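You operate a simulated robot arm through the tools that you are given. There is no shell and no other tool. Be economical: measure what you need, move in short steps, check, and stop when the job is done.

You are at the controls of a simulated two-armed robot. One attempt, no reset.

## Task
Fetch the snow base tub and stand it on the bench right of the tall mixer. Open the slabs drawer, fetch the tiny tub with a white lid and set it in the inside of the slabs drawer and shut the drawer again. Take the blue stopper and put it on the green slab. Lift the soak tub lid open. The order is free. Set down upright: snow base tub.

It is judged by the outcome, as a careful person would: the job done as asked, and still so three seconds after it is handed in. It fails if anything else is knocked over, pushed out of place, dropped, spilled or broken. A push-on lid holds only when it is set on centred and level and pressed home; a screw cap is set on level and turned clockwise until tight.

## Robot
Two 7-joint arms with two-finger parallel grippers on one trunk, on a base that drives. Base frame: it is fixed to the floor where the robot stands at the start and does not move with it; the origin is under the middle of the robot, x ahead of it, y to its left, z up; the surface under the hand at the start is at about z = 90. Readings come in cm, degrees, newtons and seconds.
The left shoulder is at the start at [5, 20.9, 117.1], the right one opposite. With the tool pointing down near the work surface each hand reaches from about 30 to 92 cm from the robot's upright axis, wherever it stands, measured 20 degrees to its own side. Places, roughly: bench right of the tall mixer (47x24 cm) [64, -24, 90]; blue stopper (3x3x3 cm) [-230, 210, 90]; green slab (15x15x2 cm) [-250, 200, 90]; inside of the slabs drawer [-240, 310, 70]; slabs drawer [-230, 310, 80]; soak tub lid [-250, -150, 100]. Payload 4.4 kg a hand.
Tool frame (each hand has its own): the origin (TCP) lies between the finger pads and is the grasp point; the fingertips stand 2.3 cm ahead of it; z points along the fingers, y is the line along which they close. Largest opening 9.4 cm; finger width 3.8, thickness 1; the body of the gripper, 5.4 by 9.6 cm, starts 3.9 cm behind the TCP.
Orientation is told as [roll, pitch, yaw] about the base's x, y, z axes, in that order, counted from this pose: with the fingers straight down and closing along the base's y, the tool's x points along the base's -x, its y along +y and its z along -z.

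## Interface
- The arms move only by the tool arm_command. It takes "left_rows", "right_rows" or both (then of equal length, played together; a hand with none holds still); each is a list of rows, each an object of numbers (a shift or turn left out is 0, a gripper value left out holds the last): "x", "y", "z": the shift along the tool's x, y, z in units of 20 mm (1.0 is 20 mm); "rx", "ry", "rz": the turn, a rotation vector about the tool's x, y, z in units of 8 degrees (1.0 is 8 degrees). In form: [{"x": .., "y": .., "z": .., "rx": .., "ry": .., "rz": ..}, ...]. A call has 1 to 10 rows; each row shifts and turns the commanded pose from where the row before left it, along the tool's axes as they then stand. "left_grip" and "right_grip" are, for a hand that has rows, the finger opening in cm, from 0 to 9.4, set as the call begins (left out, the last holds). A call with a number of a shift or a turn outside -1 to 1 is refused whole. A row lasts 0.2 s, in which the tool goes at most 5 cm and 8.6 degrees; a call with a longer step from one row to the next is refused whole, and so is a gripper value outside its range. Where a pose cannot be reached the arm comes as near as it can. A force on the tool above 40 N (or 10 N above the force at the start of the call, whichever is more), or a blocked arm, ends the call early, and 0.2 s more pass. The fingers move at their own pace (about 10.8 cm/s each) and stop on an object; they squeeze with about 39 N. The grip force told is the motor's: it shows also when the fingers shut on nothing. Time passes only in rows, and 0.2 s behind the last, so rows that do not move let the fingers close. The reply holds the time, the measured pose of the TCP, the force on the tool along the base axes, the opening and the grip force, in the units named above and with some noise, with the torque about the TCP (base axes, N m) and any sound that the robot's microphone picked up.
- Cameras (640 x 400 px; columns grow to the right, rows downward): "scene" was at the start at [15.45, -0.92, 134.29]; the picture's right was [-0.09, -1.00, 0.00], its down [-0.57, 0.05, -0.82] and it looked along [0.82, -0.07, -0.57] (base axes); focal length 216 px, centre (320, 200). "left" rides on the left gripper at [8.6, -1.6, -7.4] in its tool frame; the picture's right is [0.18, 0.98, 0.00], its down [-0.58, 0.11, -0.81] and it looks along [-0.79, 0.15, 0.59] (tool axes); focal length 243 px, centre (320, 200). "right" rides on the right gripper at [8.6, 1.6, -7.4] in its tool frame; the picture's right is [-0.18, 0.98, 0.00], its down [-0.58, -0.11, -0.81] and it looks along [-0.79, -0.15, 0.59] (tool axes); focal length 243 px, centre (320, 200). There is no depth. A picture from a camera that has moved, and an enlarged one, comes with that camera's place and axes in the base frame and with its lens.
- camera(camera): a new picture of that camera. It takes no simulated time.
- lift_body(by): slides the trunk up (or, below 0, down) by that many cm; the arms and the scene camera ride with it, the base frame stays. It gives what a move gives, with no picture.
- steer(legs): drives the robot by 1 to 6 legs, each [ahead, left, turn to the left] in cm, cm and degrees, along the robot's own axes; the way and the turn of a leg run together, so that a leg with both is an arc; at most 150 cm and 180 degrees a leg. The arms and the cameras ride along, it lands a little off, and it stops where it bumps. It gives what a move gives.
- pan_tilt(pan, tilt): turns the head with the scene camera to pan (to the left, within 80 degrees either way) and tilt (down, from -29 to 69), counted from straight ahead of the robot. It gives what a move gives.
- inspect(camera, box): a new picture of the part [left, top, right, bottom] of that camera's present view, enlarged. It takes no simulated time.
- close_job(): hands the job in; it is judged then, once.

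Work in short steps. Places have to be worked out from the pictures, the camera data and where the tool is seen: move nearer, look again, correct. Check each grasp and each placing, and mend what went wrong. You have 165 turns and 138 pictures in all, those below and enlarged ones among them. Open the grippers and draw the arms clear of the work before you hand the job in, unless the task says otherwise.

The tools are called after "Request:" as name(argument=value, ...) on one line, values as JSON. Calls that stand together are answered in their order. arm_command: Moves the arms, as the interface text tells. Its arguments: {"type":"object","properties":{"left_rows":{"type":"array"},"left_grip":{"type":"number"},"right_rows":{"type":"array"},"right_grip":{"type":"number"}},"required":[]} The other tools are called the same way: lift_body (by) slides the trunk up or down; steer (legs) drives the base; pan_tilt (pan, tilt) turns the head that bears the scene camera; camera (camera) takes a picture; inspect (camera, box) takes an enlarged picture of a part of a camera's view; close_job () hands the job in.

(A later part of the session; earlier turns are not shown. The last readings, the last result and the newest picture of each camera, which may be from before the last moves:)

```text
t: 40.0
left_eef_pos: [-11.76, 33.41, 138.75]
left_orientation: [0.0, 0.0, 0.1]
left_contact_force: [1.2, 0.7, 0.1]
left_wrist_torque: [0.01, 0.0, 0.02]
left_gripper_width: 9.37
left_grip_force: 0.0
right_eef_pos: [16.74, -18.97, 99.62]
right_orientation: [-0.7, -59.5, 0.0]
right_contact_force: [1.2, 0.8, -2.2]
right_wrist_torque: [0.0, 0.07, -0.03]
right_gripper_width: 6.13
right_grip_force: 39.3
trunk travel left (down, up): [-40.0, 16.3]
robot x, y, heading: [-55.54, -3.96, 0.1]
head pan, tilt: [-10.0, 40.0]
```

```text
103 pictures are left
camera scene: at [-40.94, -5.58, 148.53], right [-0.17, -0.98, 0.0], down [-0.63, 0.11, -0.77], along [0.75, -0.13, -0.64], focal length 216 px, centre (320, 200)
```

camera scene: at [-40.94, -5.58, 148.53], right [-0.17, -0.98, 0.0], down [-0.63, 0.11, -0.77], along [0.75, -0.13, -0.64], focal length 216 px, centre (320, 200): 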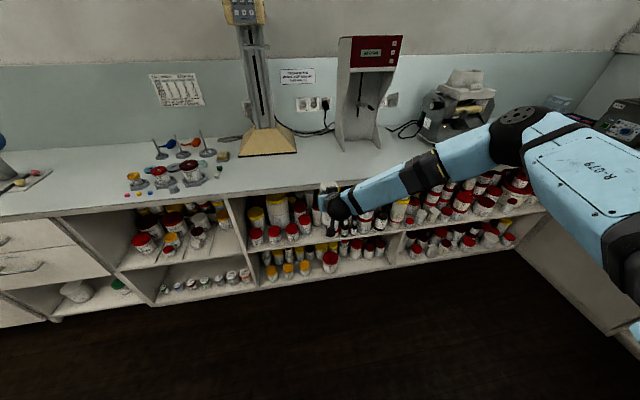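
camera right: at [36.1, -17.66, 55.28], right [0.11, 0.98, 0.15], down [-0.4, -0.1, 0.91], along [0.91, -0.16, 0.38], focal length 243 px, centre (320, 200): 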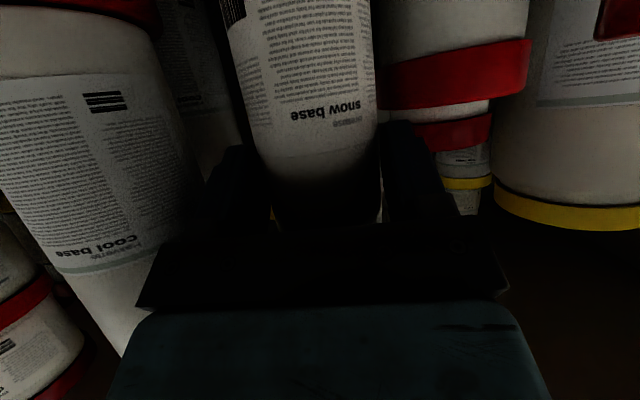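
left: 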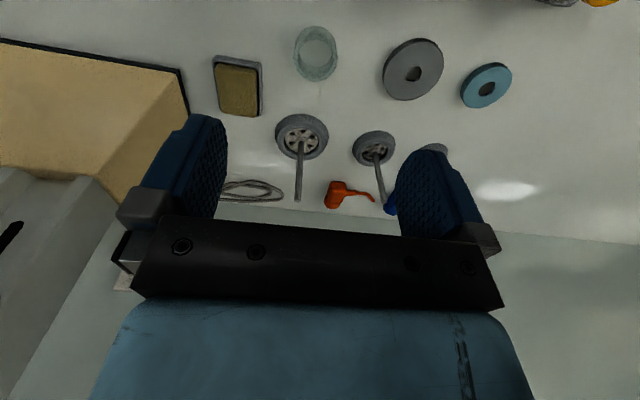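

Tub is held upright. Raise 8 cm more and drive over the bench toward (58, −25).

Request:
lift_body(by=8)

Request:
steer(legs=[[38, -5, 0]])

Request:
camera(camera="scene")

Request:
camera(camera="right")

```text
t: 41.2
left_eef_pos: [-11.79, 33.33, 146.89]
left_orientation: [0.0, 0.0, 0.0]
left_contact_force: [0.2, 0.0, -0.6]
left_wrist_torque: [-0.01, -0.01, 0.01]
left_gripper_width: 9.41
left_grip_force: 0.0
right_eef_pos: [16.74, -18.95, 107.44]
right_orientation: [-0.5, -59.5, 0.0]
right_contact_force: [-0.2, 0.6, -2.2]
right_wrist_torque: [0.01, 0.06, -0.02]
right_gripper_width: 6.13
right_grip_force: 38.9
trunk travel left (down, up): [-48.0, 8.3]
robot x, y, heading: [-55.82, -4.32, -0.2]
head pan, tilt: [-10.0, 40.0]
```

```text
t: 43.6
left_eef_pos: [26.29, 28.12, 146.88]
left_orientation: [0.0, 0.1, -0.2]
left_contact_force: [0.3, 0.1, -0.2]
left_wrist_torque: [-0.04, -0.02, 0.0]
left_gripper_width: 9.38
left_grip_force: 0.0
right_eef_pos: [54.71, -24.15, 107.6]
right_orientation: [-0.6, -59.6, -0.2]
right_contact_force: [0.1, -0.2, -3.2]
right_wrist_torque: [-0.01, 0.02, 0.02]
right_gripper_width: 6.12
right_grip_force: 39.0
trunk travel left (down, up): [-48.0, 8.3]
robot x, y, heading: [-18.13, -9.03, -0.0]
head pan, tilt: [-10.0, 40.0]
```

```text
102 pictures are left
camera scene: at [-3.0, -10.68, 156.55], right [-0.17, -0.98, 0.0], down [-0.63, 0.11, -0.77], along [0.75, -0.13, -0.64], focal length 216 px, centre (320, 200)
```

scene: 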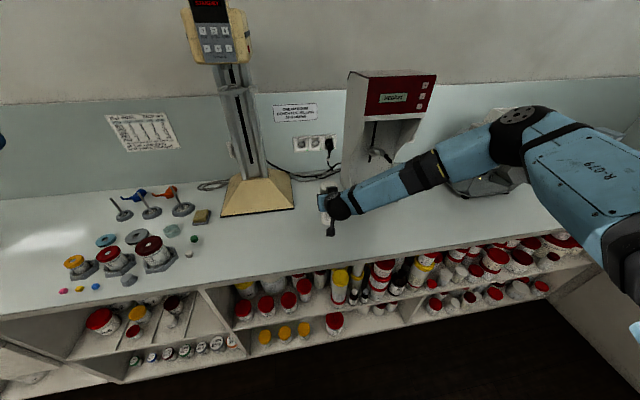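

```text
101 pictures are left
camera right: at [44.02, -22.49, 103.96], right [0.1, 0.98, 0.15], down [-0.4, -0.1, 0.91], along [0.91, -0.16, 0.38], focal length 243 px, centre (320, 200)
```

right: 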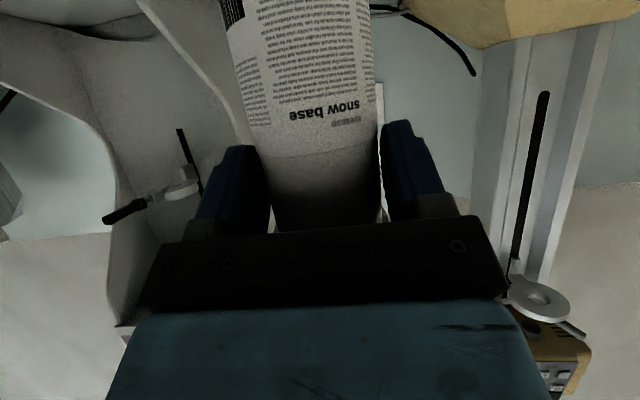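

Over the target. Lower by trunk 4 cm, then fine steps watching the force.

Request:
lift_body(by=-4)

Request:
arm_command(right_rows=[{"x": 0.13, "z": 0.075}, {"x": 0.13, "z": 0.075}, {"x": 0.13, "z": 0.075}, {"x": 0.13, "z": 0.075}])

Request:
inspect(camera="scene", box=[270, 150, 390, 260])

```text
t: 44.4
left_eef_pos: [26.26, 28.18, 142.89]
left_orientation: [-0.1, 0.1, -0.1]
left_contact_force: [0.0, 0.0, 0.9]
left_wrist_torque: [0.0, 0.01, -0.02]
left_gripper_width: 9.41
left_grip_force: 0.0
right_eef_pos: [54.74, -24.09, 103.53]
right_orientation: [-0.7, -59.6, -0.1]
right_contact_force: [-0.4, -0.2, -3.0]
right_wrist_torque: [0.04, 0.07, 0.03]
right_gripper_width: 6.15
right_grip_force: 38.7
trunk travel left (down, up): [-44.0, 12.3]
robot x, y, heading: [-18.22, -9.3, -0.2]
head pan, tilt: [-10.0, 40.0]
```

```text
t: 45.4
left_eef_pos: [26.33, 28.18, 142.83]
left_orientation: [0.0, 0.1, 0.0]
left_contact_force: [0.3, 0.9, 0.0]
left_wrist_torque: [-0.01, -0.02, -0.01]
left_gripper_width: 9.4
left_grip_force: 0.0
right_eef_pos: [54.81, -24.07, 102.38]
right_orientation: [-0.6, -59.5, -0.1]
right_contact_force: [0.2, 0.0, -2.4]
right_wrist_torque: [-0.03, 0.03, 0.03]
right_gripper_width: 6.14
right_grip_force: 38.4
trunk travel left (down, up): [-44.0, 12.3]
robot x, y, heading: [-18.17, -9.27, 0.2]
head pan, tilt: [-10.0, 40.0]
```

```text
3.64 times, centred on (330, 205) of scene
camera zoom: at [-2.9, -10.68, 152.53], right [-0.17, -0.98, 0.0], down [-0.63, 0.11, -0.77], along [0.75, -0.13, -0.64], focal length 785 px, centre (284, 182)
```

zoom: 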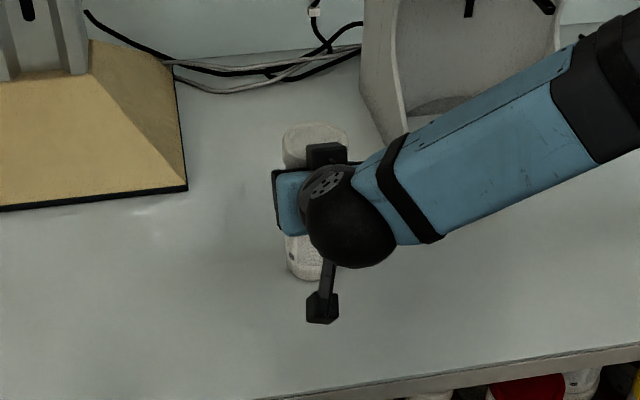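

Still in air. Continue in 2.5 mm steps.

Request:
arm_command(right_rows=[{"x": 0.11, "z": 0.063}, {"x": 0.11, "z": 0.063}, {"x": 0.11, "z": 0.063}, {"x": 0.11, "z": 0.063}])

```text
t: 46.4
left_eef_pos: [25.89, 28.29, 142.93]
left_orientation: [0.0, -0.2, 0.1]
left_contact_force: [0.3, 0.7, 0.0]
left_wrist_torque: [0.01, 0.0, 0.0]
left_gripper_width: 9.4
left_grip_force: 0.1
right_eef_pos: [54.74, -24.15, 102.01]
right_orientation: [-0.6, -60.2, -0.2]
right_contact_force: [5.4, -2.0, 33.0]
right_wrist_torque: [0.16, -0.4, -0.26]
right_gripper_width: 6.16
right_grip_force: 39.1
trunk travel left (down, up): [-44.0, 12.3]
robot x, y, heading: [-18.14, -9.22, -0.0]
head pan, tilt: [-10.0, 40.0]
```

Contact with the bench at 33 N. Relieve about 4 mm, then open.

Request:
arm_command(right_rows=[{"x": -0.08, "z": -0.045}, {"x": -0.08, "z": -0.045}])

Request:
arm_command(right_rows=[{}, {}], right_grip=9.0)

Request:
camera(camera="right")

```text
t: 47.0
left_eef_pos: [26.03, 28.25, 143.01]
left_orientation: [0.0, -0.1, 0.0]
left_contact_force: [-0.5, 0.2, 0.8]
left_wrist_torque: [0.02, -0.01, 0.0]
left_gripper_width: 9.4
left_grip_force: 0.0
right_eef_pos: [54.66, -24.0, 101.9]
right_orientation: [-0.6, -59.7, 0.0]
right_contact_force: [8.2, 1.6, 22.8]
right_wrist_torque: [0.13, -0.87, -0.02]
right_gripper_width: 6.1
right_grip_force: 38.9
trunk travel left (down, up): [-44.0, 12.3]
robot x, y, heading: [-17.93, -9.11, 0.1]
head pan, tilt: [-10.0, 40.0]
```

```text
t: 47.6
left_eef_pos: [26.05, 28.09, 142.84]
left_orientation: [0.1, 0.1, 0.0]
left_contact_force: [0.3, 0.6, -0.5]
left_wrist_torque: [0.01, 0.02, 0.01]
left_gripper_width: 9.39
left_grip_force: 0.1
right_eef_pos: [54.68, -24.17, 101.55]
right_orientation: [-0.6, -59.6, 0.0]
right_contact_force: [0.4, 0.2, -0.5]
right_wrist_torque: [0.0, 0.02, 0.0]
right_gripper_width: 8.98
right_grip_force: 0.0
trunk travel left (down, up): [-44.0, 12.3]
robot x, y, heading: [-18.11, -8.63, -0.2]
head pan, tilt: [-10.0, 40.0]
```

```text
99 pictures are left
camera right: at [43.98, -22.48, 97.98], right [0.1, 0.98, 0.15], down [-0.4, -0.1, 0.91], along [0.91, -0.16, 0.38], focal length 243 px, centre (320, 200)
```

right: 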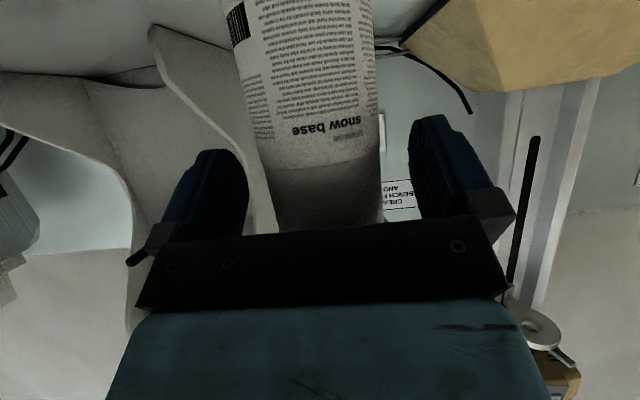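

Tub stands free between the fingers. Back the arm straight out, then drive back and check.

Request:
arm_command(right_rows=[{"x": 0.5, "z": -0.866}, {"x": 0.5, "z": -0.866}, {"x": 0.5, "z": -0.866}, {"x": 0.4, "z": -0.9}])

Request:
steer(legs=[[-50, 0, 0]])

Request:
camera(camera="scene")

```text
t: 48.6
left_eef_pos: [26.16, 28.08, 142.93]
left_orientation: [-0.1, 0.0, 0.0]
left_contact_force: [-0.1, -0.4, -0.4]
left_wrist_torque: [0.0, 0.02, 0.02]
left_gripper_width: 9.38
left_grip_force: 0.0
right_eef_pos: [46.81, -24.02, 102.21]
right_orientation: [-1.0, -59.3, -0.1]
right_contact_force: [-0.5, 0.4, -0.1]
right_wrist_torque: [-0.01, 0.01, 0.0]
right_gripper_width: 9.0
right_grip_force: 0.0
trunk travel left (down, up): [-44.0, 12.3]
robot x, y, heading: [-18.12, -9.14, -0.0]
head pan, tilt: [-10.0, 40.0]
```

```text
t: 51.5
left_eef_pos: [-23.92, 28.41, 142.8]
left_orientation: [0.1, 0.0, 0.7]
left_contact_force: [0.5, 0.5, 0.1]
left_wrist_torque: [0.0, 0.02, 0.02]
left_gripper_width: 9.4
left_grip_force: 0.0
right_eef_pos: [-2.52, -23.31, 101.9]
right_orientation: [-0.9, -59.2, 0.6]
right_contact_force: [-0.4, 0.3, 0.3]
right_wrist_torque: [0.0, 0.02, 0.03]
right_gripper_width: 8.98
right_grip_force: 0.1
trunk travel left (down, up): [-44.0, 12.3]
robot x, y, heading: [-68.0, -9.45, 0.5]
head pan, tilt: [-10.0, 40.0]
```

```text
98 pictures are left
camera scene: at [-52.59, -10.75, 152.53], right [-0.16, -0.99, 0.0], down [-0.63, 0.1, -0.77], along [0.76, -0.12, -0.64], focal length 216 px, centre (320, 200)
```

scene: 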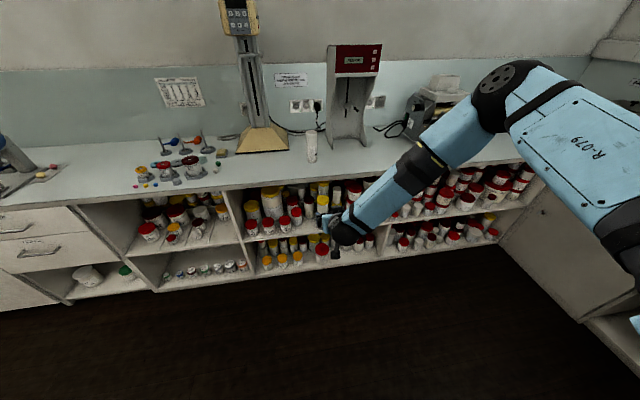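

Snow tub stands well. Next the tiny white-lidded tub at about (45, 49). I lower the trunk, drive left 74 cm and look closely.

Request:
lift_body(by=-44)

Request:
steer(legs=[[0, 74, 0]])

Request:
pan_tilt(pan=-10, tilt=30)

Request:
camera(camera="scene")

Request:
camera(camera="right")

```text
refused: -44 is not a number from -40 to 40
```

```text
t: 58.3
left_eef_pos: [-25.09, 101.43, 142.79]
left_orientation: [0.0, 0.0, 0.9]
left_contact_force: [0.3, -0.6, 0.8]
left_wrist_torque: [0.03, 0.01, -0.01]
left_gripper_width: 9.39
left_grip_force: 0.1
right_eef_pos: [-3.51, 49.42, 101.96]
right_orientation: [-0.9, -59.3, 1.0]
right_contact_force: [-0.2, -0.1, 0.6]
right_wrist_torque: [0.01, 0.04, 0.0]
right_gripper_width: 8.97
right_grip_force: 0.1
trunk travel left (down, up): [-44.0, 12.3]
robot x, y, heading: [-69.08, 63.09, 0.8]
head pan, tilt: [-10.0, 40.0]
```

```text
t: 59.1
left_eef_pos: [-25.14, 101.24, 142.91]
left_orientation: [0.0, 0.0, 0.9]
left_contact_force: [-1.0, 0.5, -0.3]
left_wrist_torque: [0.04, 0.0, 0.0]
left_gripper_width: 9.38
left_grip_force: 0.0
right_eef_pos: [-3.5, 49.54, 101.99]
right_orientation: [-1.0, -59.2, 0.9]
right_contact_force: [0.5, -0.6, 0.6]
right_wrist_torque: [0.0, 0.03, 0.0]
right_gripper_width: 9.02
right_grip_force: 0.0
trunk travel left (down, up): [-44.0, 12.3]
robot x, y, heading: [-68.48, 63.53, 0.8]
head pan, tilt: [-10.0, 30.0]
```

```text
97 pictures are left
camera scene: at [-53.08, 61.92, 154.07], right [-0.16, -0.99, 0.0], down [-0.49, 0.08, -0.87], along [0.85, -0.14, -0.5], focal length 216 px, centre (320, 200)
```

scene: 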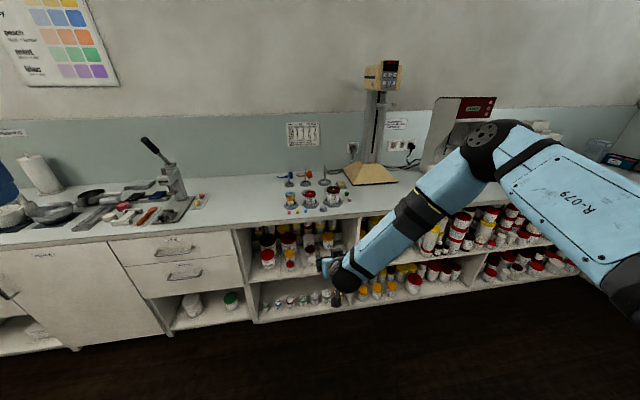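

```text
96 pictures are left
camera right: at [-14.27, 51.09, 98.47], right [0.09, 0.98, 0.15], down [-0.4, -0.1, 0.91], along [0.91, -0.14, 0.38], focal length 243 px, centre (320, 200)
```

right: 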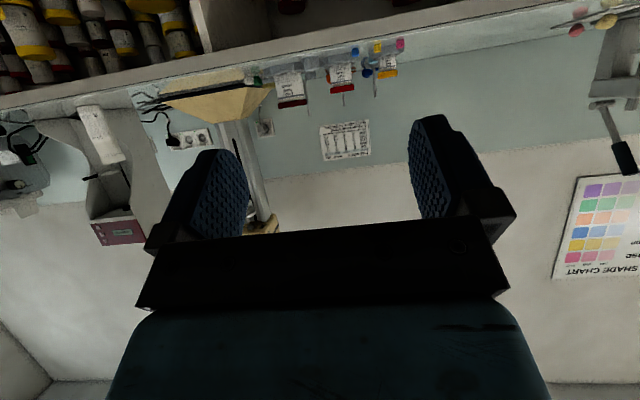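

Lower the trunk in two steps and look.

Request:
lift_body(by=-40)

Request:
lift_body(by=-4)

Request:
steer(legs=[[20, 0, -0.8]])

Request:
inspect(camera="scene", box=[200, 150, 380, 280])

Request:
camera(camera="right")

```text
t: 62.9
left_eef_pos: [-25.18, 101.38, 102.84]
left_orientation: [-0.1, 0.1, 0.9]
left_contact_force: [0.1, 0.8, -0.7]
left_wrist_torque: [0.04, 0.02, -0.04]
left_gripper_width: 9.39
left_grip_force: 0.2
right_eef_pos: [-3.59, 49.56, 62.08]
right_orientation: [-0.8, -59.3, 0.8]
right_contact_force: [0.5, 0.0, 0.0]
right_wrist_torque: [0.0, -0.01, 0.02]
right_gripper_width: 9.0
right_grip_force: 0.0
trunk travel left (down, up): [-4.0, 52.3]
robot x, y, heading: [-69.03, 63.65, 0.7]
head pan, tilt: [-10.0, 30.0]
```

```text
t: 63.7
left_eef_pos: [-25.15, 101.36, 98.82]
left_orientation: [0.0, 0.1, 0.9]
left_contact_force: [0.3, 0.6, 1.1]
left_wrist_torque: [-0.03, 0.0, -0.03]
left_gripper_width: 9.41
left_grip_force: 0.1
right_eef_pos: [-3.42, 49.54, 58.09]
right_orientation: [-1.0, -59.3, 0.9]
right_contact_force: [-0.3, -0.3, -0.2]
right_wrist_torque: [0.02, 0.0, -0.04]
right_gripper_width: 9.0
right_grip_force: 0.0
trunk travel left (down, up): [0.0, 56.3]
robot x, y, heading: [-68.68, 63.34, 0.8]
head pan, tilt: [-10.0, 30.0]
```

```text
t: 65.3
left_eef_pos: [-4.57, 100.93, 99.01]
left_orientation: [0.0, 0.1, 0.2]
left_contact_force: [1.2, -0.8, -0.4]
left_wrist_torque: [0.01, 0.02, 0.01]
left_gripper_width: 9.4
left_grip_force: 0.2
right_eef_pos: [16.45, 48.92, 58.02]
right_orientation: [-1.1, -59.1, 0.1]
right_contact_force: [-0.8, 0.3, 0.3]
right_wrist_torque: [0.03, -0.01, 0.01]
right_gripper_width: 8.99
right_grip_force: 0.0
trunk travel left (down, up): [0.0, 56.3]
robot x, y, heading: [-48.68, 63.6, 0.1]
head pan, tilt: [-10.0, 30.0]
```

```text
3.08 times, centred on (290, 215) of scene
camera zoom: at [-32.92, 61.88, 110.06], right [-0.17, -0.99, 0.0], down [-0.49, 0.09, -0.87], along [0.85, -0.15, -0.5], focal length 664 px, centre (412, 154)
```

zoom: 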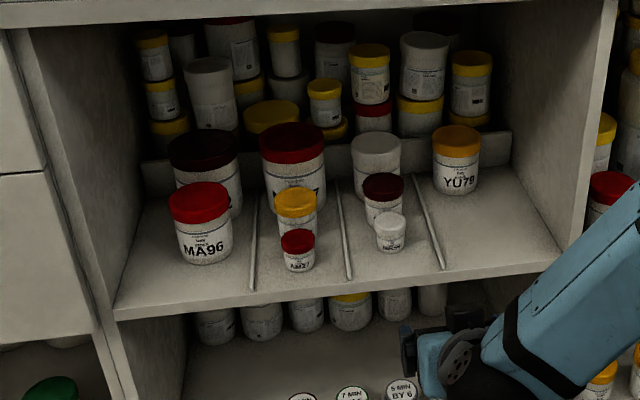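

```text
94 pictures are left
camera right: at [5.72, 50.54, 54.45], right [0.11, 0.98, 0.15], down [-0.4, -0.1, 0.91], along [0.91, -0.16, 0.38], focal length 243 px, centre (320, 200)
```

right: 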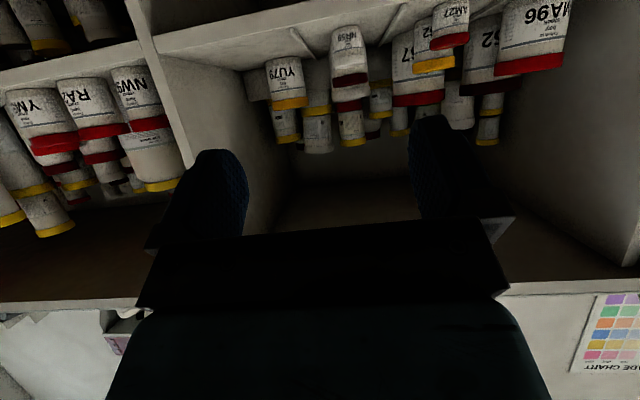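

The tiny tub (white lid) is in the right lane in front of a dark-red-lidded tub. Zoom both views to fix it.

Request:
inspect(camera="right", box=[260, 0, 440, 110])

Request:
inspect(camera="scene", box=[280, 195, 340, 235])

```text
3.56 times, centred on (350, 55) of right
camera zoom: at [5.72, 50.54, 54.45], right [0.11, 0.98, 0.15], down [-0.4, -0.1, 0.91], along [0.91, -0.16, 0.38], focal length 863 px, centre (213, 716)
```

zoom: 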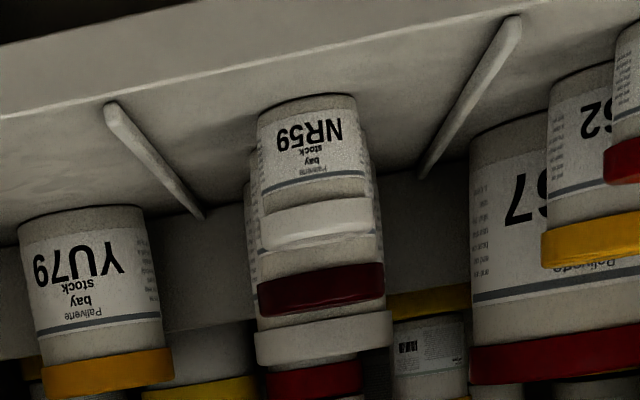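

```text
10.00 times, centred on (310, 215) of scene
camera zoom: at [-32.92, 61.88, 110.06], right [-0.17, -0.99, 0.0], down [-0.49, 0.09, -0.87], along [0.85, -0.15, -0.5], focal length 2159 px, centre (420, 50)
```

zoom: 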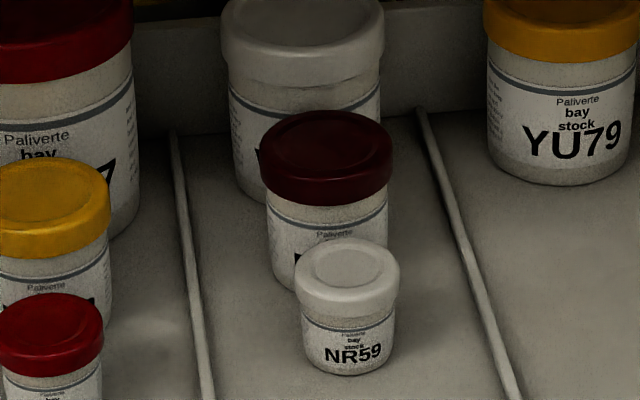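

Tiny tub "NR59": axis about (48.8, 51.2), z 45.8–51. I tilt the hand to 45° so the camera stalk clears the shelf, then drive 20 cm forward.

Request:
arm_command(right_rows=[{"ry": 0.9, "y": 0.4}, {"ry": 0.9, "y": 0.4}, {"y": 0.3}], right_grip=7.5)

Request:
steer(legs=[[20, 0, 0]])

Request:
camera(camera="right")

Request:
camera(camera="scene")

```text
t: 66.1
left_eef_pos: [-4.4, 100.94, 98.88]
left_orientation: [0.0, 0.0, 0.2]
left_contact_force: [0.2, 0.3, -0.3]
left_wrist_torque: [0.01, 0.01, 0.02]
left_gripper_width: 9.39
left_grip_force: 0.2
right_eef_pos: [16.44, 51.05, 58.0]
right_orientation: [-0.7, -44.8, -0.2]
right_contact_force: [0.1, 0.1, 0.5]
right_wrist_torque: [-0.01, 0.0, 0.0]
right_gripper_width: 7.51
right_grip_force: 0.0
trunk travel left (down, up): [0.0, 56.3]
robot x, y, heading: [-48.51, 63.45, 0.1]
head pan, tilt: [-10.0, 30.0]
```

```text
t: 67.7
left_eef_pos: [15.43, 101.13, 98.77]
left_orientation: [0.0, 0.1, 0.2]
left_contact_force: [0.0, -0.1, -0.2]
left_wrist_torque: [0.02, 0.02, -0.01]
left_gripper_width: 9.41
left_grip_force: 0.1
right_eef_pos: [36.33, 51.26, 58.03]
right_orientation: [-0.8, -44.8, -0.2]
right_contact_force: [0.4, 0.6, 0.3]
right_wrist_torque: [-0.01, 0.02, -0.01]
right_gripper_width: 7.51
right_grip_force: 0.2
trunk travel left (down, up): [0.0, 56.3]
robot x, y, heading: [-28.89, 63.56, 0.1]
head pan, tilt: [-10.0, 30.0]
```

```text
91 pictures are left
camera right: at [25.11, 52.92, 57.2], right [0.14, 0.98, 0.12], down [-0.16, -0.1, 0.98], along [0.98, -0.16, 0.14], focal length 243 px, centre (320, 200)
```

right: 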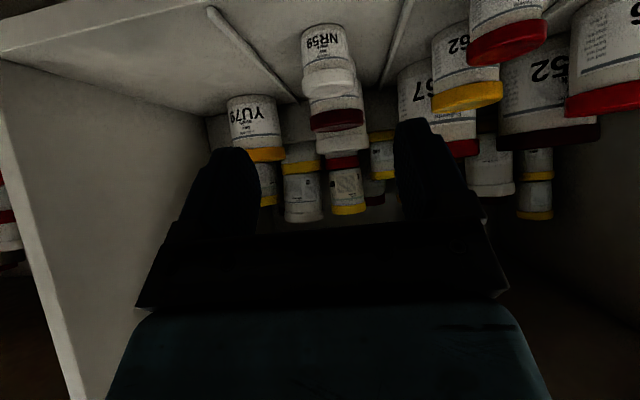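

```text
90 pictures are left
camera scene: at [-13.07, 61.97, 110.06], right [-0.17, -0.99, 0.0], down [-0.49, 0.08, -0.87], along [0.85, -0.15, -0.5], focal length 216 px, centre (320, 200)
```

scene: 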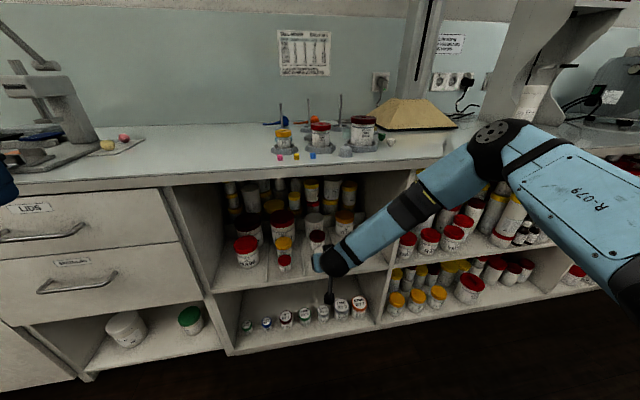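

Tub confirmed at y about 51.4, x 48.8. I advance along the tool direction about 10 cm, then look.

Request:
arm_command(right_rows=[{"z": 0.74, "x": -0.11, "y": 0.01}, {"z": 0.74, "x": -0.11, "y": 0.01}, {"z": 0.74, "x": -0.11, "y": 0.01}, {"z": 0.74, "x": -0.11, "y": 0.01}, {"z": 0.74, "x": -0.11, "y": 0.01}, {"z": 0.74, "x": -0.11, "y": 0.01}, {"z": 0.74, "x": -0.11, "y": 0.01}])

Request:
camera(camera="right")

Request:
inspect(camera="scene", box=[270, 200, 390, 300])

```text
t: 69.3
left_eef_pos: [15.4, 101.07, 98.89]
left_orientation: [0.1, 0.0, 0.2]
left_contact_force: [0.7, 0.4, 0.6]
left_wrist_torque: [0.0, 0.0, -0.02]
left_gripper_width: 9.39
left_grip_force: 0.1
right_eef_pos: [44.8, 51.22, 51.65]
right_orientation: [-0.7, -44.8, 0.0]
right_contact_force: [0.5, -0.4, -0.9]
right_wrist_torque: [0.0, -0.03, -0.03]
right_gripper_width: 7.49
right_grip_force: 0.1
trunk travel left (down, up): [0.0, 56.3]
robot x, y, heading: [-28.84, 63.62, 0.1]
head pan, tilt: [-10.0, 30.0]
```

```text
89 pictures are left
camera right: at [33.48, 52.85, 50.98], right [0.14, 0.98, 0.12], down [-0.16, -0.1, 0.98], along [0.98, -0.16, 0.14], focal length 243 px, centre (320, 200)
```

right: 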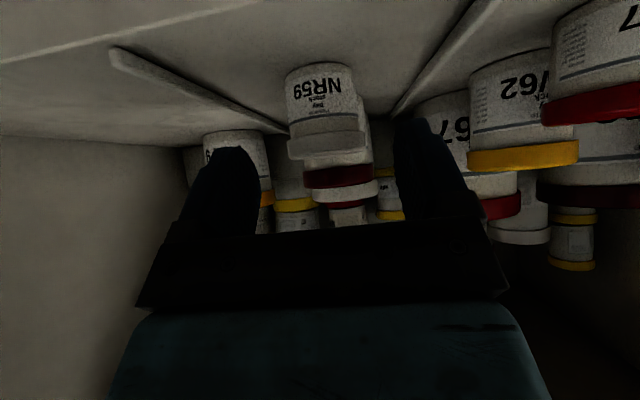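

```text
4.00 times, centred on (330, 250) of scene
camera zoom: at [-13.09, 61.96, 110.07], right [-0.17, -0.99, 0.0], down [-0.49, 0.09, -0.87], along [0.85, -0.15, -0.5], focal length 864 px, centre (280, 0)
```

zoom: 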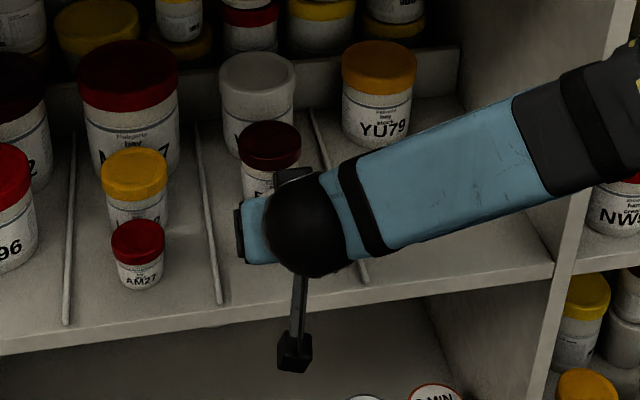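

Well aligned. Final advance to (48.6, 51.1, 49.4) and close.

Request:
arm_command(right_rows=[{"z": 0.71, "x": -0.18, "y": -0.02}, {"z": 0.71, "x": -0.18, "y": -0.02}, {"z": 0.71, "x": -0.18, "y": -0.02}])

Request:
camera(camera="right")

```text
t: 70.1
left_eef_pos: [15.42, 101.0, 98.99]
left_orientation: [0.0, 0.0, 0.2]
left_contact_force: [-0.7, -0.5, 0.8]
left_wrist_torque: [-0.02, 0.02, 0.0]
left_gripper_width: 9.39
left_grip_force: 0.1
right_eef_pos: [48.66, 50.92, 49.5]
right_orientation: [-0.7, -44.8, -0.2]
right_contact_force: [0.3, 0.1, -0.1]
right_wrist_torque: [-0.02, -0.01, -0.02]
right_gripper_width: 7.49
right_grip_force: 0.1
trunk travel left (down, up): [0.0, 56.3]
robot x, y, heading: [-28.27, 63.46, 0.3]
head pan, tilt: [-10.0, 30.0]
```

```text
87 pictures are left
camera right: at [37.25, 52.67, 48.79], right [0.14, 0.98, 0.12], down [-0.16, -0.1, 0.98], along [0.98, -0.16, 0.14], focal length 243 px, centre (320, 200)
```

right: 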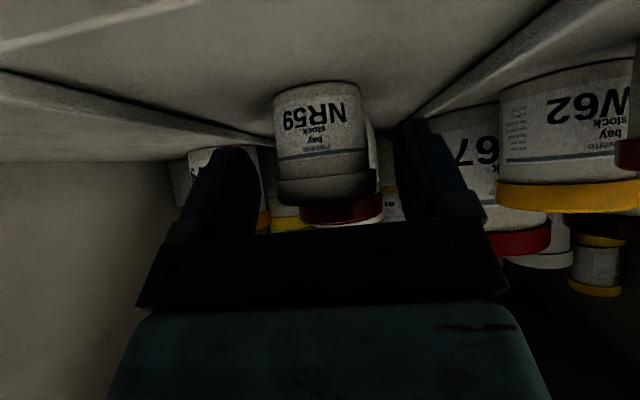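

Centred between the fingers. Close.

Request:
arm_command(right_rows=[{}, {}, {}], right_grip=2.5)

Request:
arm_command(right_rows=[{"x": -0.3, "z": -0.3}, {"x": -0.3, "z": -0.3}, {"x": -0.3, "z": -0.3}, {"x": -0.3, "z": -0.3}])

Request:
camera(camera="right")

```text
t: 70.9
left_eef_pos: [15.29, 101.12, 98.85]
left_orientation: [0.0, 0.1, 0.1]
left_contact_force: [-0.7, 0.8, 0.7]
left_wrist_torque: [0.0, 0.01, 0.0]
left_gripper_width: 9.39
left_grip_force: 0.1
right_eef_pos: [48.45, 51.1, 49.61]
right_orientation: [-0.8, -44.9, -0.1]
right_contact_force: [-0.6, 0.2, 0.0]
right_wrist_torque: [0.0, 0.01, 0.01]
right_gripper_width: 4.87
right_grip_force: 39.2
trunk travel left (down, up): [0.0, 56.3]
robot x, y, heading: [-28.87, 63.85, 0.6]
head pan, tilt: [-10.0, 30.0]
```

```text
t: 71.9
left_eef_pos: [15.44, 101.11, 98.82]
left_orientation: [0.0, 0.0, 0.2]
left_contact_force: [-0.5, 0.1, -0.2]
left_wrist_torque: [0.04, -0.01, 0.03]
left_gripper_width: 9.4
left_grip_force: 0.0
right_eef_pos: [48.48, 51.0, 52.91]
right_orientation: [-0.7, -44.9, -0.1]
right_contact_force: [-0.4, -0.6, -1.1]
right_wrist_torque: [-0.01, -0.03, -0.02]
right_gripper_width: 4.88
right_grip_force: 38.8
trunk travel left (down, up): [0.0, 56.3]
robot x, y, heading: [-28.68, 63.79, 0.1]
head pan, tilt: [-10.0, 30.0]
```

```text
86 pictures are left
camera right: at [37.28, 52.71, 52.15], right [0.14, 0.98, 0.12], down [-0.16, -0.1, 0.98], along [0.98, -0.16, 0.14], focal length 243 px, centre (320, 200)
```

right: 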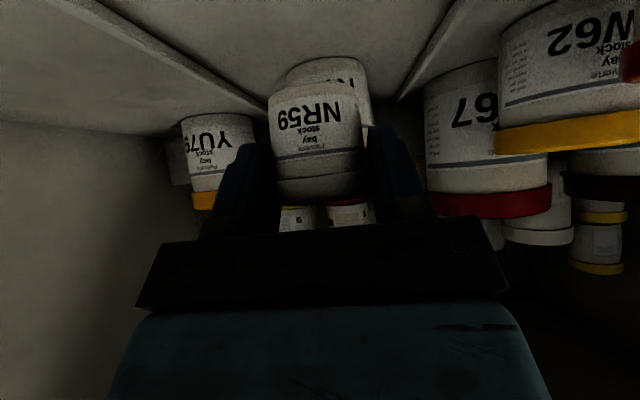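

Got it. Back out and turn left to look for the slabs drawer area.

Request:
steer(legs=[[-60, 0, 0]])

Request:
lift_body(by=35)

Request:
steer(legs=[[0, 0, 90]])

Request:
pan_tilt(pan=40, tilt=15)

Request:
camera(camera="scene")

```text
t: 75.3
left_eef_pos: [-44.99, 100.65, 98.88]
left_orientation: [0.0, -0.1, -0.1]
left_contact_force: [0.1, 0.8, -0.3]
left_wrist_torque: [0.01, -0.04, -0.01]
left_gripper_width: 9.4
left_grip_force: 0.1
right_eef_pos: [-12.04, 50.49, 52.77]
right_orientation: [-0.7, -44.9, -0.5]
right_contact_force: [0.1, 0.1, 0.1]
right_wrist_torque: [-0.02, -0.02, -0.01]
right_gripper_width: 4.85
right_grip_force: 38.5
trunk travel left (down, up): [0.0, 56.3]
robot x, y, heading: [-89.39, 63.33, -0.2]
head pan, tilt: [-10.0, 30.0]
```

```text
t: 78.8
left_eef_pos: [-44.9, 100.81, 134.0]
left_orientation: [0.1, 0.0, -0.1]
left_contact_force: [-0.3, 0.5, -0.3]
left_wrist_torque: [-0.01, -0.02, 0.03]
left_gripper_width: 9.4
left_grip_force: 0.2
right_eef_pos: [-12.07, 50.45, 87.87]
right_orientation: [-0.7, -44.8, -0.4]
right_contact_force: [0.7, -0.1, 0.0]
right_wrist_torque: [-0.01, 0.0, 0.01]
right_gripper_width: 4.87
right_grip_force: 39.0
trunk travel left (down, up): [-35.0, 21.3]
robot x, y, heading: [-89.18, 63.58, -0.2]
head pan, tilt: [-10.0, 30.0]
```

```text
t: 82.9
left_eef_pos: [-125.52, 108.72, 133.85]
left_orientation: [-0.1, 0.0, 88.6]
left_contact_force: [0.2, 0.2, 0.7]
left_wrist_torque: [0.02, -0.01, 0.01]
left_gripper_width: 9.39
left_grip_force: 0.0
right_eef_pos: [-74.59, 140.47, 87.79]
right_orientation: [-0.6, -44.8, 88.3]
right_contact_force: [-0.4, 0.1, -0.1]
right_wrist_torque: [0.01, 0.0, 0.01]
right_gripper_width: 4.88
right_grip_force: 38.4
trunk travel left (down, up): [-35.0, 21.3]
robot x, y, heading: [-89.21, 63.82, 88.7]
head pan, tilt: [-10.0, 30.0]
```

```text
t: 84.1
left_eef_pos: [-125.4, 108.74, 133.79]
left_orientation: [0.0, 0.1, 88.6]
left_contact_force: [-0.3, -0.4, 0.2]
left_wrist_torque: [0.04, 0.0, 0.02]
left_gripper_width: 9.39
left_grip_force: 0.1
right_eef_pos: [-74.5, 140.39, 87.99]
right_orientation: [-0.6, -44.8, 88.3]
right_contact_force: [0.9, -0.2, -0.8]
right_wrist_torque: [0.02, 0.03, -0.05]
right_gripper_width: 4.85
right_grip_force: 39.1
trunk travel left (down, up): [-35.0, 21.3]
robot x, y, heading: [-89.4, 63.92, 88.4]
head pan, tilt: [40.0, 15.0]
```

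```text
85 pictures are left
camera scene: at [-94.96, 77.5, 147.49], right [0.78, 0.62, 0.0], down [0.16, -0.2, -0.97], along [-0.6, 0.76, -0.26], focal length 216 px, centre (320, 200)
```

scene: 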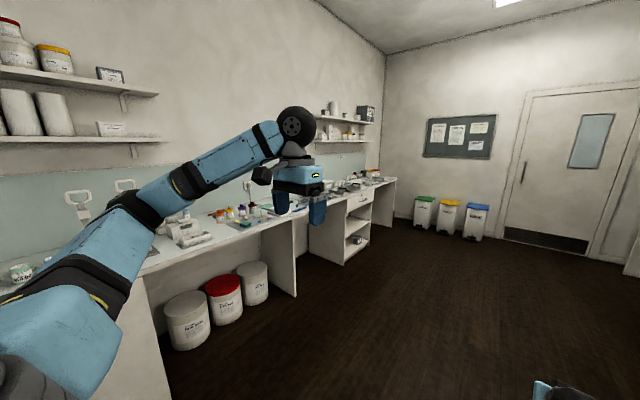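

The opposite bench (wall near x −270) has the drawers facing +x. Drive to about (−125, 300) and face −x.

Request:
steer(legs=[[120, 0, 0], [110, 20, 0], [0, 0, 91.5]])

Request:
pan_tilt(pan=0, tilt=30)

Request:
camera(camera="scene")

```text
t: 99.4
left_eef_pos: [-147.61, 255.02, 133.85]
left_orientation: [-0.1, 0.0, -179.6]
left_contact_force: [0.1, -0.8, 0.2]
left_wrist_torque: [0.01, 0.02, 0.0]
left_gripper_width: 9.4
left_grip_force: 0.1
right_eef_pos: [-181.0, 305.05, 87.96]
right_orientation: [-0.7, -44.9, -179.9]
right_contact_force: [-1.1, 0.2, -0.4]
right_wrist_torque: [-0.04, 0.02, 0.02]
right_gripper_width: 4.87
right_grip_force: 39.3
trunk travel left (down, up): [-35.0, 21.3]
robot x, y, heading: [-103.55, 292.59, -179.4]
head pan, tilt: [40.0, 15.0]
```

```text
t: 100.4
left_eef_pos: [-147.66, 255.0, 133.84]
left_orientation: [0.0, 0.0, -179.5]
left_contact_force: [-0.5, -0.2, -0.3]
left_wrist_torque: [0.01, -0.01, -0.01]
left_gripper_width: 9.41
left_grip_force: 0.1
right_eef_pos: [-181.1, 304.88, 87.97]
right_orientation: [-0.7, -44.8, -179.9]
right_contact_force: [0.6, 0.2, -0.3]
right_wrist_torque: [-0.01, 0.0, -0.02]
right_gripper_width: 4.82
right_grip_force: 38.8
trunk travel left (down, up): [-35.0, 21.3]
robot x, y, heading: [-103.82, 292.86, -179.6]
head pan, tilt: [0.0, 30.0]
```

```text
84 pictures are left
camera scene: at [-119.59, 292.4, 145.08], right [-0.01, 1.0, 0.0], down [0.5, 0.0, -0.87], along [-0.87, -0.01, -0.5], focal length 216 px, centre (320, 200)
```

scene: 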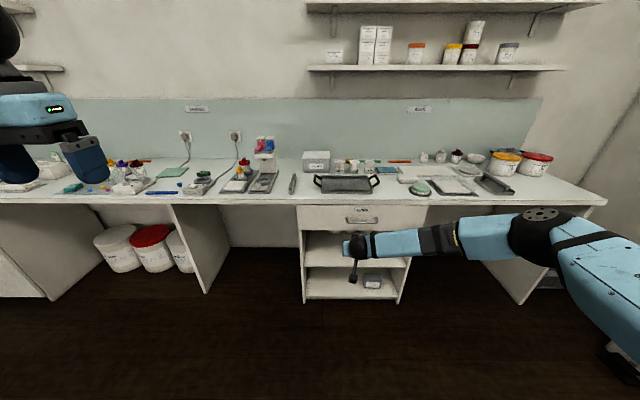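

The slabs drawer with its bar handle is right ahead. Zoom on it and on the left bench.

Request:
inspect(camera="scene", box=[280, 140, 460, 310])

Request:
inspect(camera="scene", box=[40, 130, 300, 210])

```text
2.35 times, centred on (370, 225) of scene
camera zoom: at [-119.59, 292.4, 145.08], right [-0.01, 1.0, 0.0], down [0.5, 0.0, -0.87], along [-0.87, -0.01, -0.5], focal length 508 px, centre (202, 141)
```

zoom: 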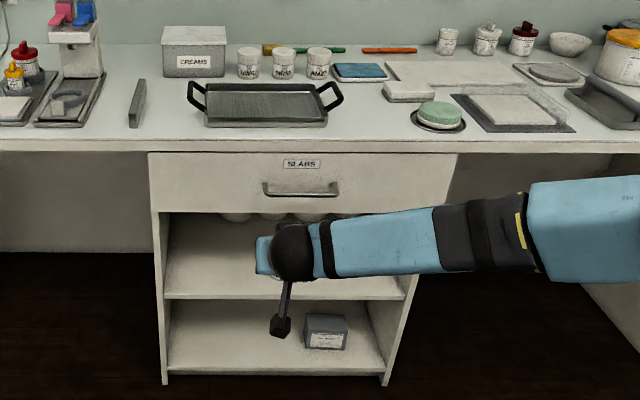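

```text
2.46 times, centred on (170, 170) of scene
camera zoom: at [-119.59, 292.4, 145.08], right [-0.01, 1.0, 0.0], down [0.5, 0.0, -0.87], along [-0.87, -0.01, -0.5], focal length 531 px, centre (689, 274)
```

zoom: 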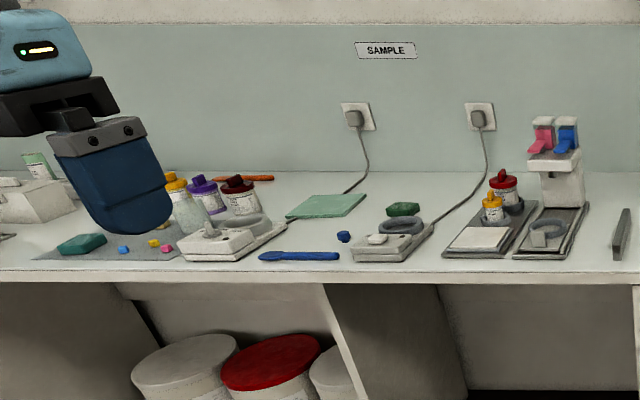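

Handle is a horizontal bar at about (−210, 312, 81). I'll keep the tub high in the right hand and pull the drawer with the left, fingers horizontal and closing vertically. First fold the right hand up and back while pitching the left hand level.

Request:
arm_command(left_rows=[{"ry": -1}, {"ry": -1}, {"ry": -1}, {"ry": -1}, {"ry": -1}, {"ry": -1}, {"ry": -1}, {"ry": -1}], right_rows=[{"z": -1, "x": -0.06}, {"z": -1, "x": -0.06}, {"z": -1, "x": -0.06}, {"z": -1, "x": -0.06}, {"z": -1, "x": -0.06}, {"z": -1, "x": -0.06}, {"z": -1, "x": -0.06}, {"z": -1, "x": -0.06}])

Request:
arm_command(left_rows=[{"ry": -1}, {"ry": -1}, {"ry": -1}, {"ry": -0.25}, {"rz": 1}, {"rz": 1}, {"rz": 1}, {"rz": 1}], right_rows=[{"z": -1, "x": -0.06}, {"z": -1, "x": -0.06}, {"z": -1, "x": -0.06}, {"z": -1, "x": -0.06}, {"z": -1, "x": -0.06}, {"z": -1, "x": -0.06}, {"z": -1, "x": -0.06}, {"z": -1, "x": -0.06}])

Request:
arm_command(left_rows=[{"rz": 1}, {"rz": 1}, {"rz": 1}, {"rz": 1}, {"rz": 1}, {"rz": 1}, {"rz": 1}, {"rz": 0.25}])

```text
t: 102.2
left_eef_pos: [-147.57, 255.06, 133.94]
left_orientation: [0.1, -64.2, -179.6]
left_contact_force: [0.1, 0.1, -0.1]
left_wrist_torque: [0.0, 0.0, -0.02]
left_gripper_width: 9.41
left_grip_force: 0.0
right_eef_pos: [-170.27, 304.6, 100.06]
right_orientation: [-0.7, -44.8, -179.9]
right_contact_force: [-0.1, -0.3, -0.8]
right_wrist_torque: [-0.02, 0.0, -0.03]
right_gripper_width: 4.86
right_grip_force: 39.1
trunk travel left (down, up): [-35.0, 21.3]
robot x, y, heading: [-103.87, 292.71, -179.8]
head pan, tilt: [0.0, 30.0]
```

```text
t: 104.0
left_eef_pos: [-150.81, 253.72, 135.38]
left_orientation: [90.1, -58.0, 90.3]
left_contact_force: [-0.2, 0.5, -0.2]
left_wrist_torque: [0.0, -0.01, 0.01]
left_gripper_width: 9.37
left_grip_force: 0.2
left hand out of reach, approached as far as the arm can: row 1, 2, 3
right_eef_pos: [-159.97, 304.59, 111.99]
right_orientation: [-0.7, -44.9, -180.0]
right_contact_force: [0.1, 0.3, -0.6]
right_wrist_torque: [-0.01, -0.05, -0.01]
right_gripper_width: 4.87
right_grip_force: 39.2
trunk travel left (down, up): [-35.0, 21.3]
robot x, y, heading: [-103.72, 292.76, -179.8]
head pan, tilt: [0.0, 30.0]
```

```text
t: 105.8
left_eef_pos: [-150.89, 253.71, 135.31]
left_orientation: [90.0, 0.1, 90.3]
left_contact_force: [0.3, -0.1, 0.2]
left_wrist_torque: [-0.03, -0.01, -0.02]
left_gripper_width: 9.38
left_grip_force: 0.0
right_eef_pos: [-159.95, 304.64, 111.85]
right_orientation: [-0.6, -44.8, -179.9]
right_contact_force: [0.5, -0.3, 0.4]
right_wrist_torque: [0.05, 0.01, -0.01]
right_gripper_width: 4.87
right_grip_force: 38.7
trunk travel left (down, up): [-35.0, 21.3]
robot x, y, heading: [-103.67, 292.84, -179.5]
head pan, tilt: [0.0, 30.0]
```

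Left hand is now level, fingers forward and closing vertically (tool x = −y, y = up, z = −x). Lower the trunk 15, move the base closer and right, then bring the left hand toward the handle.

Request:
lift_body(by=-15)

Request:
steer(legs=[[20, -32, 0]])

Request:
arm_command(left_rows=[{"x": -0.65, "y": -0.97, "z": 0.5}, {"x": -0.65, "y": -0.97, "z": 0.5}, {"x": -0.65, "y": -0.97, "z": 0.5}, {"x": -0.65, "y": -0.97, "z": 0.5}, {"x": -0.65, "y": -0.97, "z": 0.5}, {"x": -0.65, "y": -0.97, "z": 0.5}, {"x": -0.65, "y": -0.97, "z": 0.5}, {"x": -0.65, "y": -0.97, "z": 0.5}, {"x": -0.65, "y": -0.97, "z": 0.5}, {"x": -0.65, "y": -0.97, "z": 0.5}])

Request:
arm_command(left_rows=[{"x": -0.65, "y": -0.97, "z": 0.5}, {"x": -0.65, "y": -0.97, "z": 0.5}, {"x": -0.65, "y": -0.97, "z": 0.5}, {"x": -0.65, "y": -0.97, "z": 0.5}, {"x": -0.65, "y": -0.97, "z": 0.5}, {"x": -0.65, "y": -0.97, "z": 0.5}, {"x": -0.65, "y": -0.97, "z": 0.5}, {"x": -0.65, "y": -0.97, "z": 0.5}, {"x": -0.65, "y": -0.97, "z": 0.5}, {"x": -0.65, "y": -0.97, "z": 0.5}])

Request:
camera(camera="left")

Request:
camera(camera="scene")

```text
t: 107.6
left_eef_pos: [-150.9, 253.73, 120.29]
left_orientation: [90.0, 0.1, 90.5]
left_contact_force: [-0.4, 0.0, -0.3]
left_wrist_torque: [-0.02, 0.01, -0.01]
left_gripper_width: 9.41
left_grip_force: 0.0
right_eef_pos: [-160.09, 304.59, 96.89]
right_orientation: [-0.7, -44.8, -179.9]
right_contact_force: [0.6, -0.5, 0.2]
right_wrist_torque: [-0.03, 0.01, 0.01]
right_gripper_width: 4.89
right_grip_force: 39.2
trunk travel left (down, up): [-20.0, 36.3]
robot x, y, heading: [-103.7, 292.39, -179.6]
head pan, tilt: [0.0, 30.0]
```

```text
t: 111.0
left_eef_pos: [-171.18, 285.46, 120.35]
left_orientation: [89.9, 0.0, 90.8]
left_contact_force: [0.8, -0.9, -0.3]
left_wrist_torque: [0.01, -0.01, 0.0]
left_gripper_width: 9.4
left_grip_force: 0.1
right_eef_pos: [-180.58, 336.3, 96.89]
right_orientation: [-0.7, -44.9, -179.6]
right_contact_force: [-0.4, 0.5, 0.2]
right_wrist_torque: [-0.01, 0.01, 0.01]
right_gripper_width: 4.86
right_grip_force: 39.2
trunk travel left (down, up): [-20.0, 36.3]
robot x, y, heading: [-124.0, 324.59, -179.0]
head pan, tilt: [0.0, 30.0]
```

```text
t: 113.2
left_eef_pos: [-181.31, 298.41, 100.73]
left_orientation: [90.0, 0.2, 90.8]
left_contact_force: [-0.8, 0.0, 0.1]
left_wrist_torque: [-0.02, -0.02, 0.02]
left_gripper_width: 9.37
left_grip_force: 0.1
right_eef_pos: [-180.56, 336.25, 96.78]
right_orientation: [-0.7, -44.8, -179.5]
right_contact_force: [0.1, -0.2, -1.7]
right_wrist_torque: [0.03, 0.01, -0.04]
right_gripper_width: 4.85
right_grip_force: 38.9
trunk travel left (down, up): [-20.0, 36.3]
robot x, y, heading: [-124.22, 324.34, -179.3]
head pan, tilt: [0.0, 30.0]
```

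```text
t: 115.4
left_eef_pos: [-191.46, 311.08, 81.37]
left_orientation: [90.1, 0.1, 90.8]
left_contact_force: [-0.2, 0.0, 0.5]
left_wrist_torque: [0.01, -0.02, 0.01]
left_gripper_width: 9.37
left_grip_force: 0.1
right_eef_pos: [-180.55, 336.29, 96.87]
right_orientation: [-0.6, -44.8, -179.7]
right_contact_force: [-0.3, -0.2, -0.5]
right_wrist_torque: [0.03, -0.03, 0.01]
right_gripper_width: 4.85
right_grip_force: 38.8
trunk travel left (down, up): [-20.0, 36.3]
robot x, y, heading: [-123.86, 324.27, -179.4]
head pan, tilt: [0.0, 30.0]
```

```text
81 pictures are left
camera left: at [-183.92, 302.62, 79.68], right [0.0, -0.18, 0.98], down [0.8, 0.59, 0.11], along [-0.6, 0.78, 0.15], focal length 243 px, centre (320, 200)
```

left: 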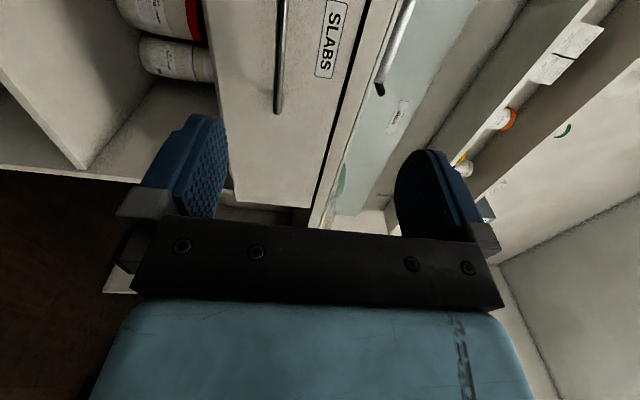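

```text
80 pictures are left
camera scene: at [-140.02, 324.35, 130.07], right [-0.01, 1.0, 0.0], down [0.5, 0.01, -0.87], along [-0.87, -0.01, -0.5], focal length 216 px, centre (320, 200)
```

scene: 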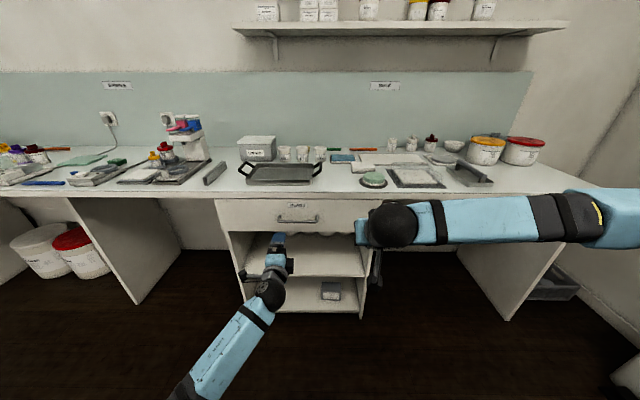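

Triangulation puts the handle at about x −214, y 306–323, z 77.4. I align the left hand to (−205, 314, 77.4) with a smaller opening and check.

Request:
arm_command(left_rows=[{"x": -0.22, "y": -0.29, "z": 0.96}, {"x": -0.22, "y": -0.29, "z": 0.96}, {"x": -0.22, "y": -0.29, "z": 0.96}, {"x": -0.22, "y": -0.29, "z": 0.96}, {"x": -0.22, "y": -0.29, "z": 0.96}, {"x": -0.22, "y": -0.29, "z": 0.96}, {"x": -0.22, "y": -0.29, "z": 0.96}], left_grip=5)

Request:
camera(camera="left")

Request:
inspect(camera="scene", box=[200, 180, 360, 300])

```text
t: 117.0
left_eef_pos: [-204.91, 314.05, 77.35]
left_orientation: [90.0, 0.0, 90.7]
left_contact_force: [-1.2, 0.8, 0.8]
left_wrist_torque: [0.04, 0.02, 0.02]
left_gripper_width: 4.99
left_grip_force: 0.1
right_eef_pos: [-180.48, 336.33, 96.86]
right_orientation: [-0.7, -45.0, -179.6]
right_contact_force: [0.5, 0.1, 0.0]
right_wrist_torque: [0.03, -0.02, 0.0]
right_gripper_width: 4.88
right_grip_force: 39.2
trunk travel left (down, up): [-20.0, 36.3]
robot x, y, heading: [-124.11, 324.51, -179.1]
head pan, tilt: [0.0, 30.0]
```

```text
79 pictures are left
camera left: at [-197.38, 305.56, 75.66], right [0.0, -0.18, 0.98], down [0.8, 0.59, 0.11], along [-0.6, 0.78, 0.15], focal length 243 px, centre (320, 200)
```

left: 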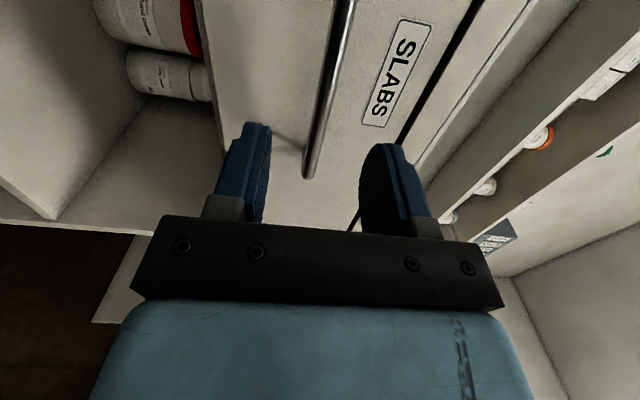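

```text
3.33 times, centred on (280, 240) of scene
camera zoom: at [-140.03, 324.34, 130.07], right [-0.01, 1.0, 0.0], down [0.5, 0.01, -0.87], along [-0.87, -0.01, -0.5], focal length 720 px, centre (453, 67)
```

zoom: 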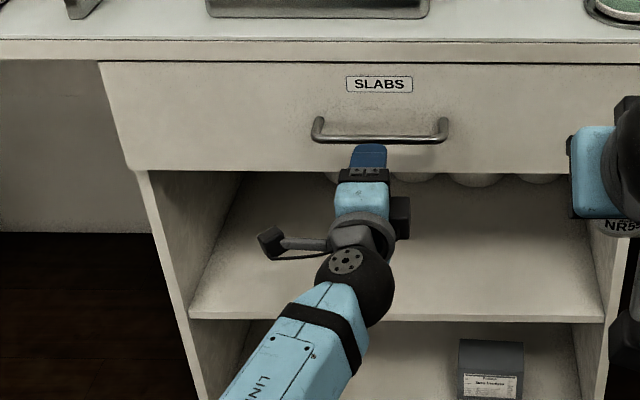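

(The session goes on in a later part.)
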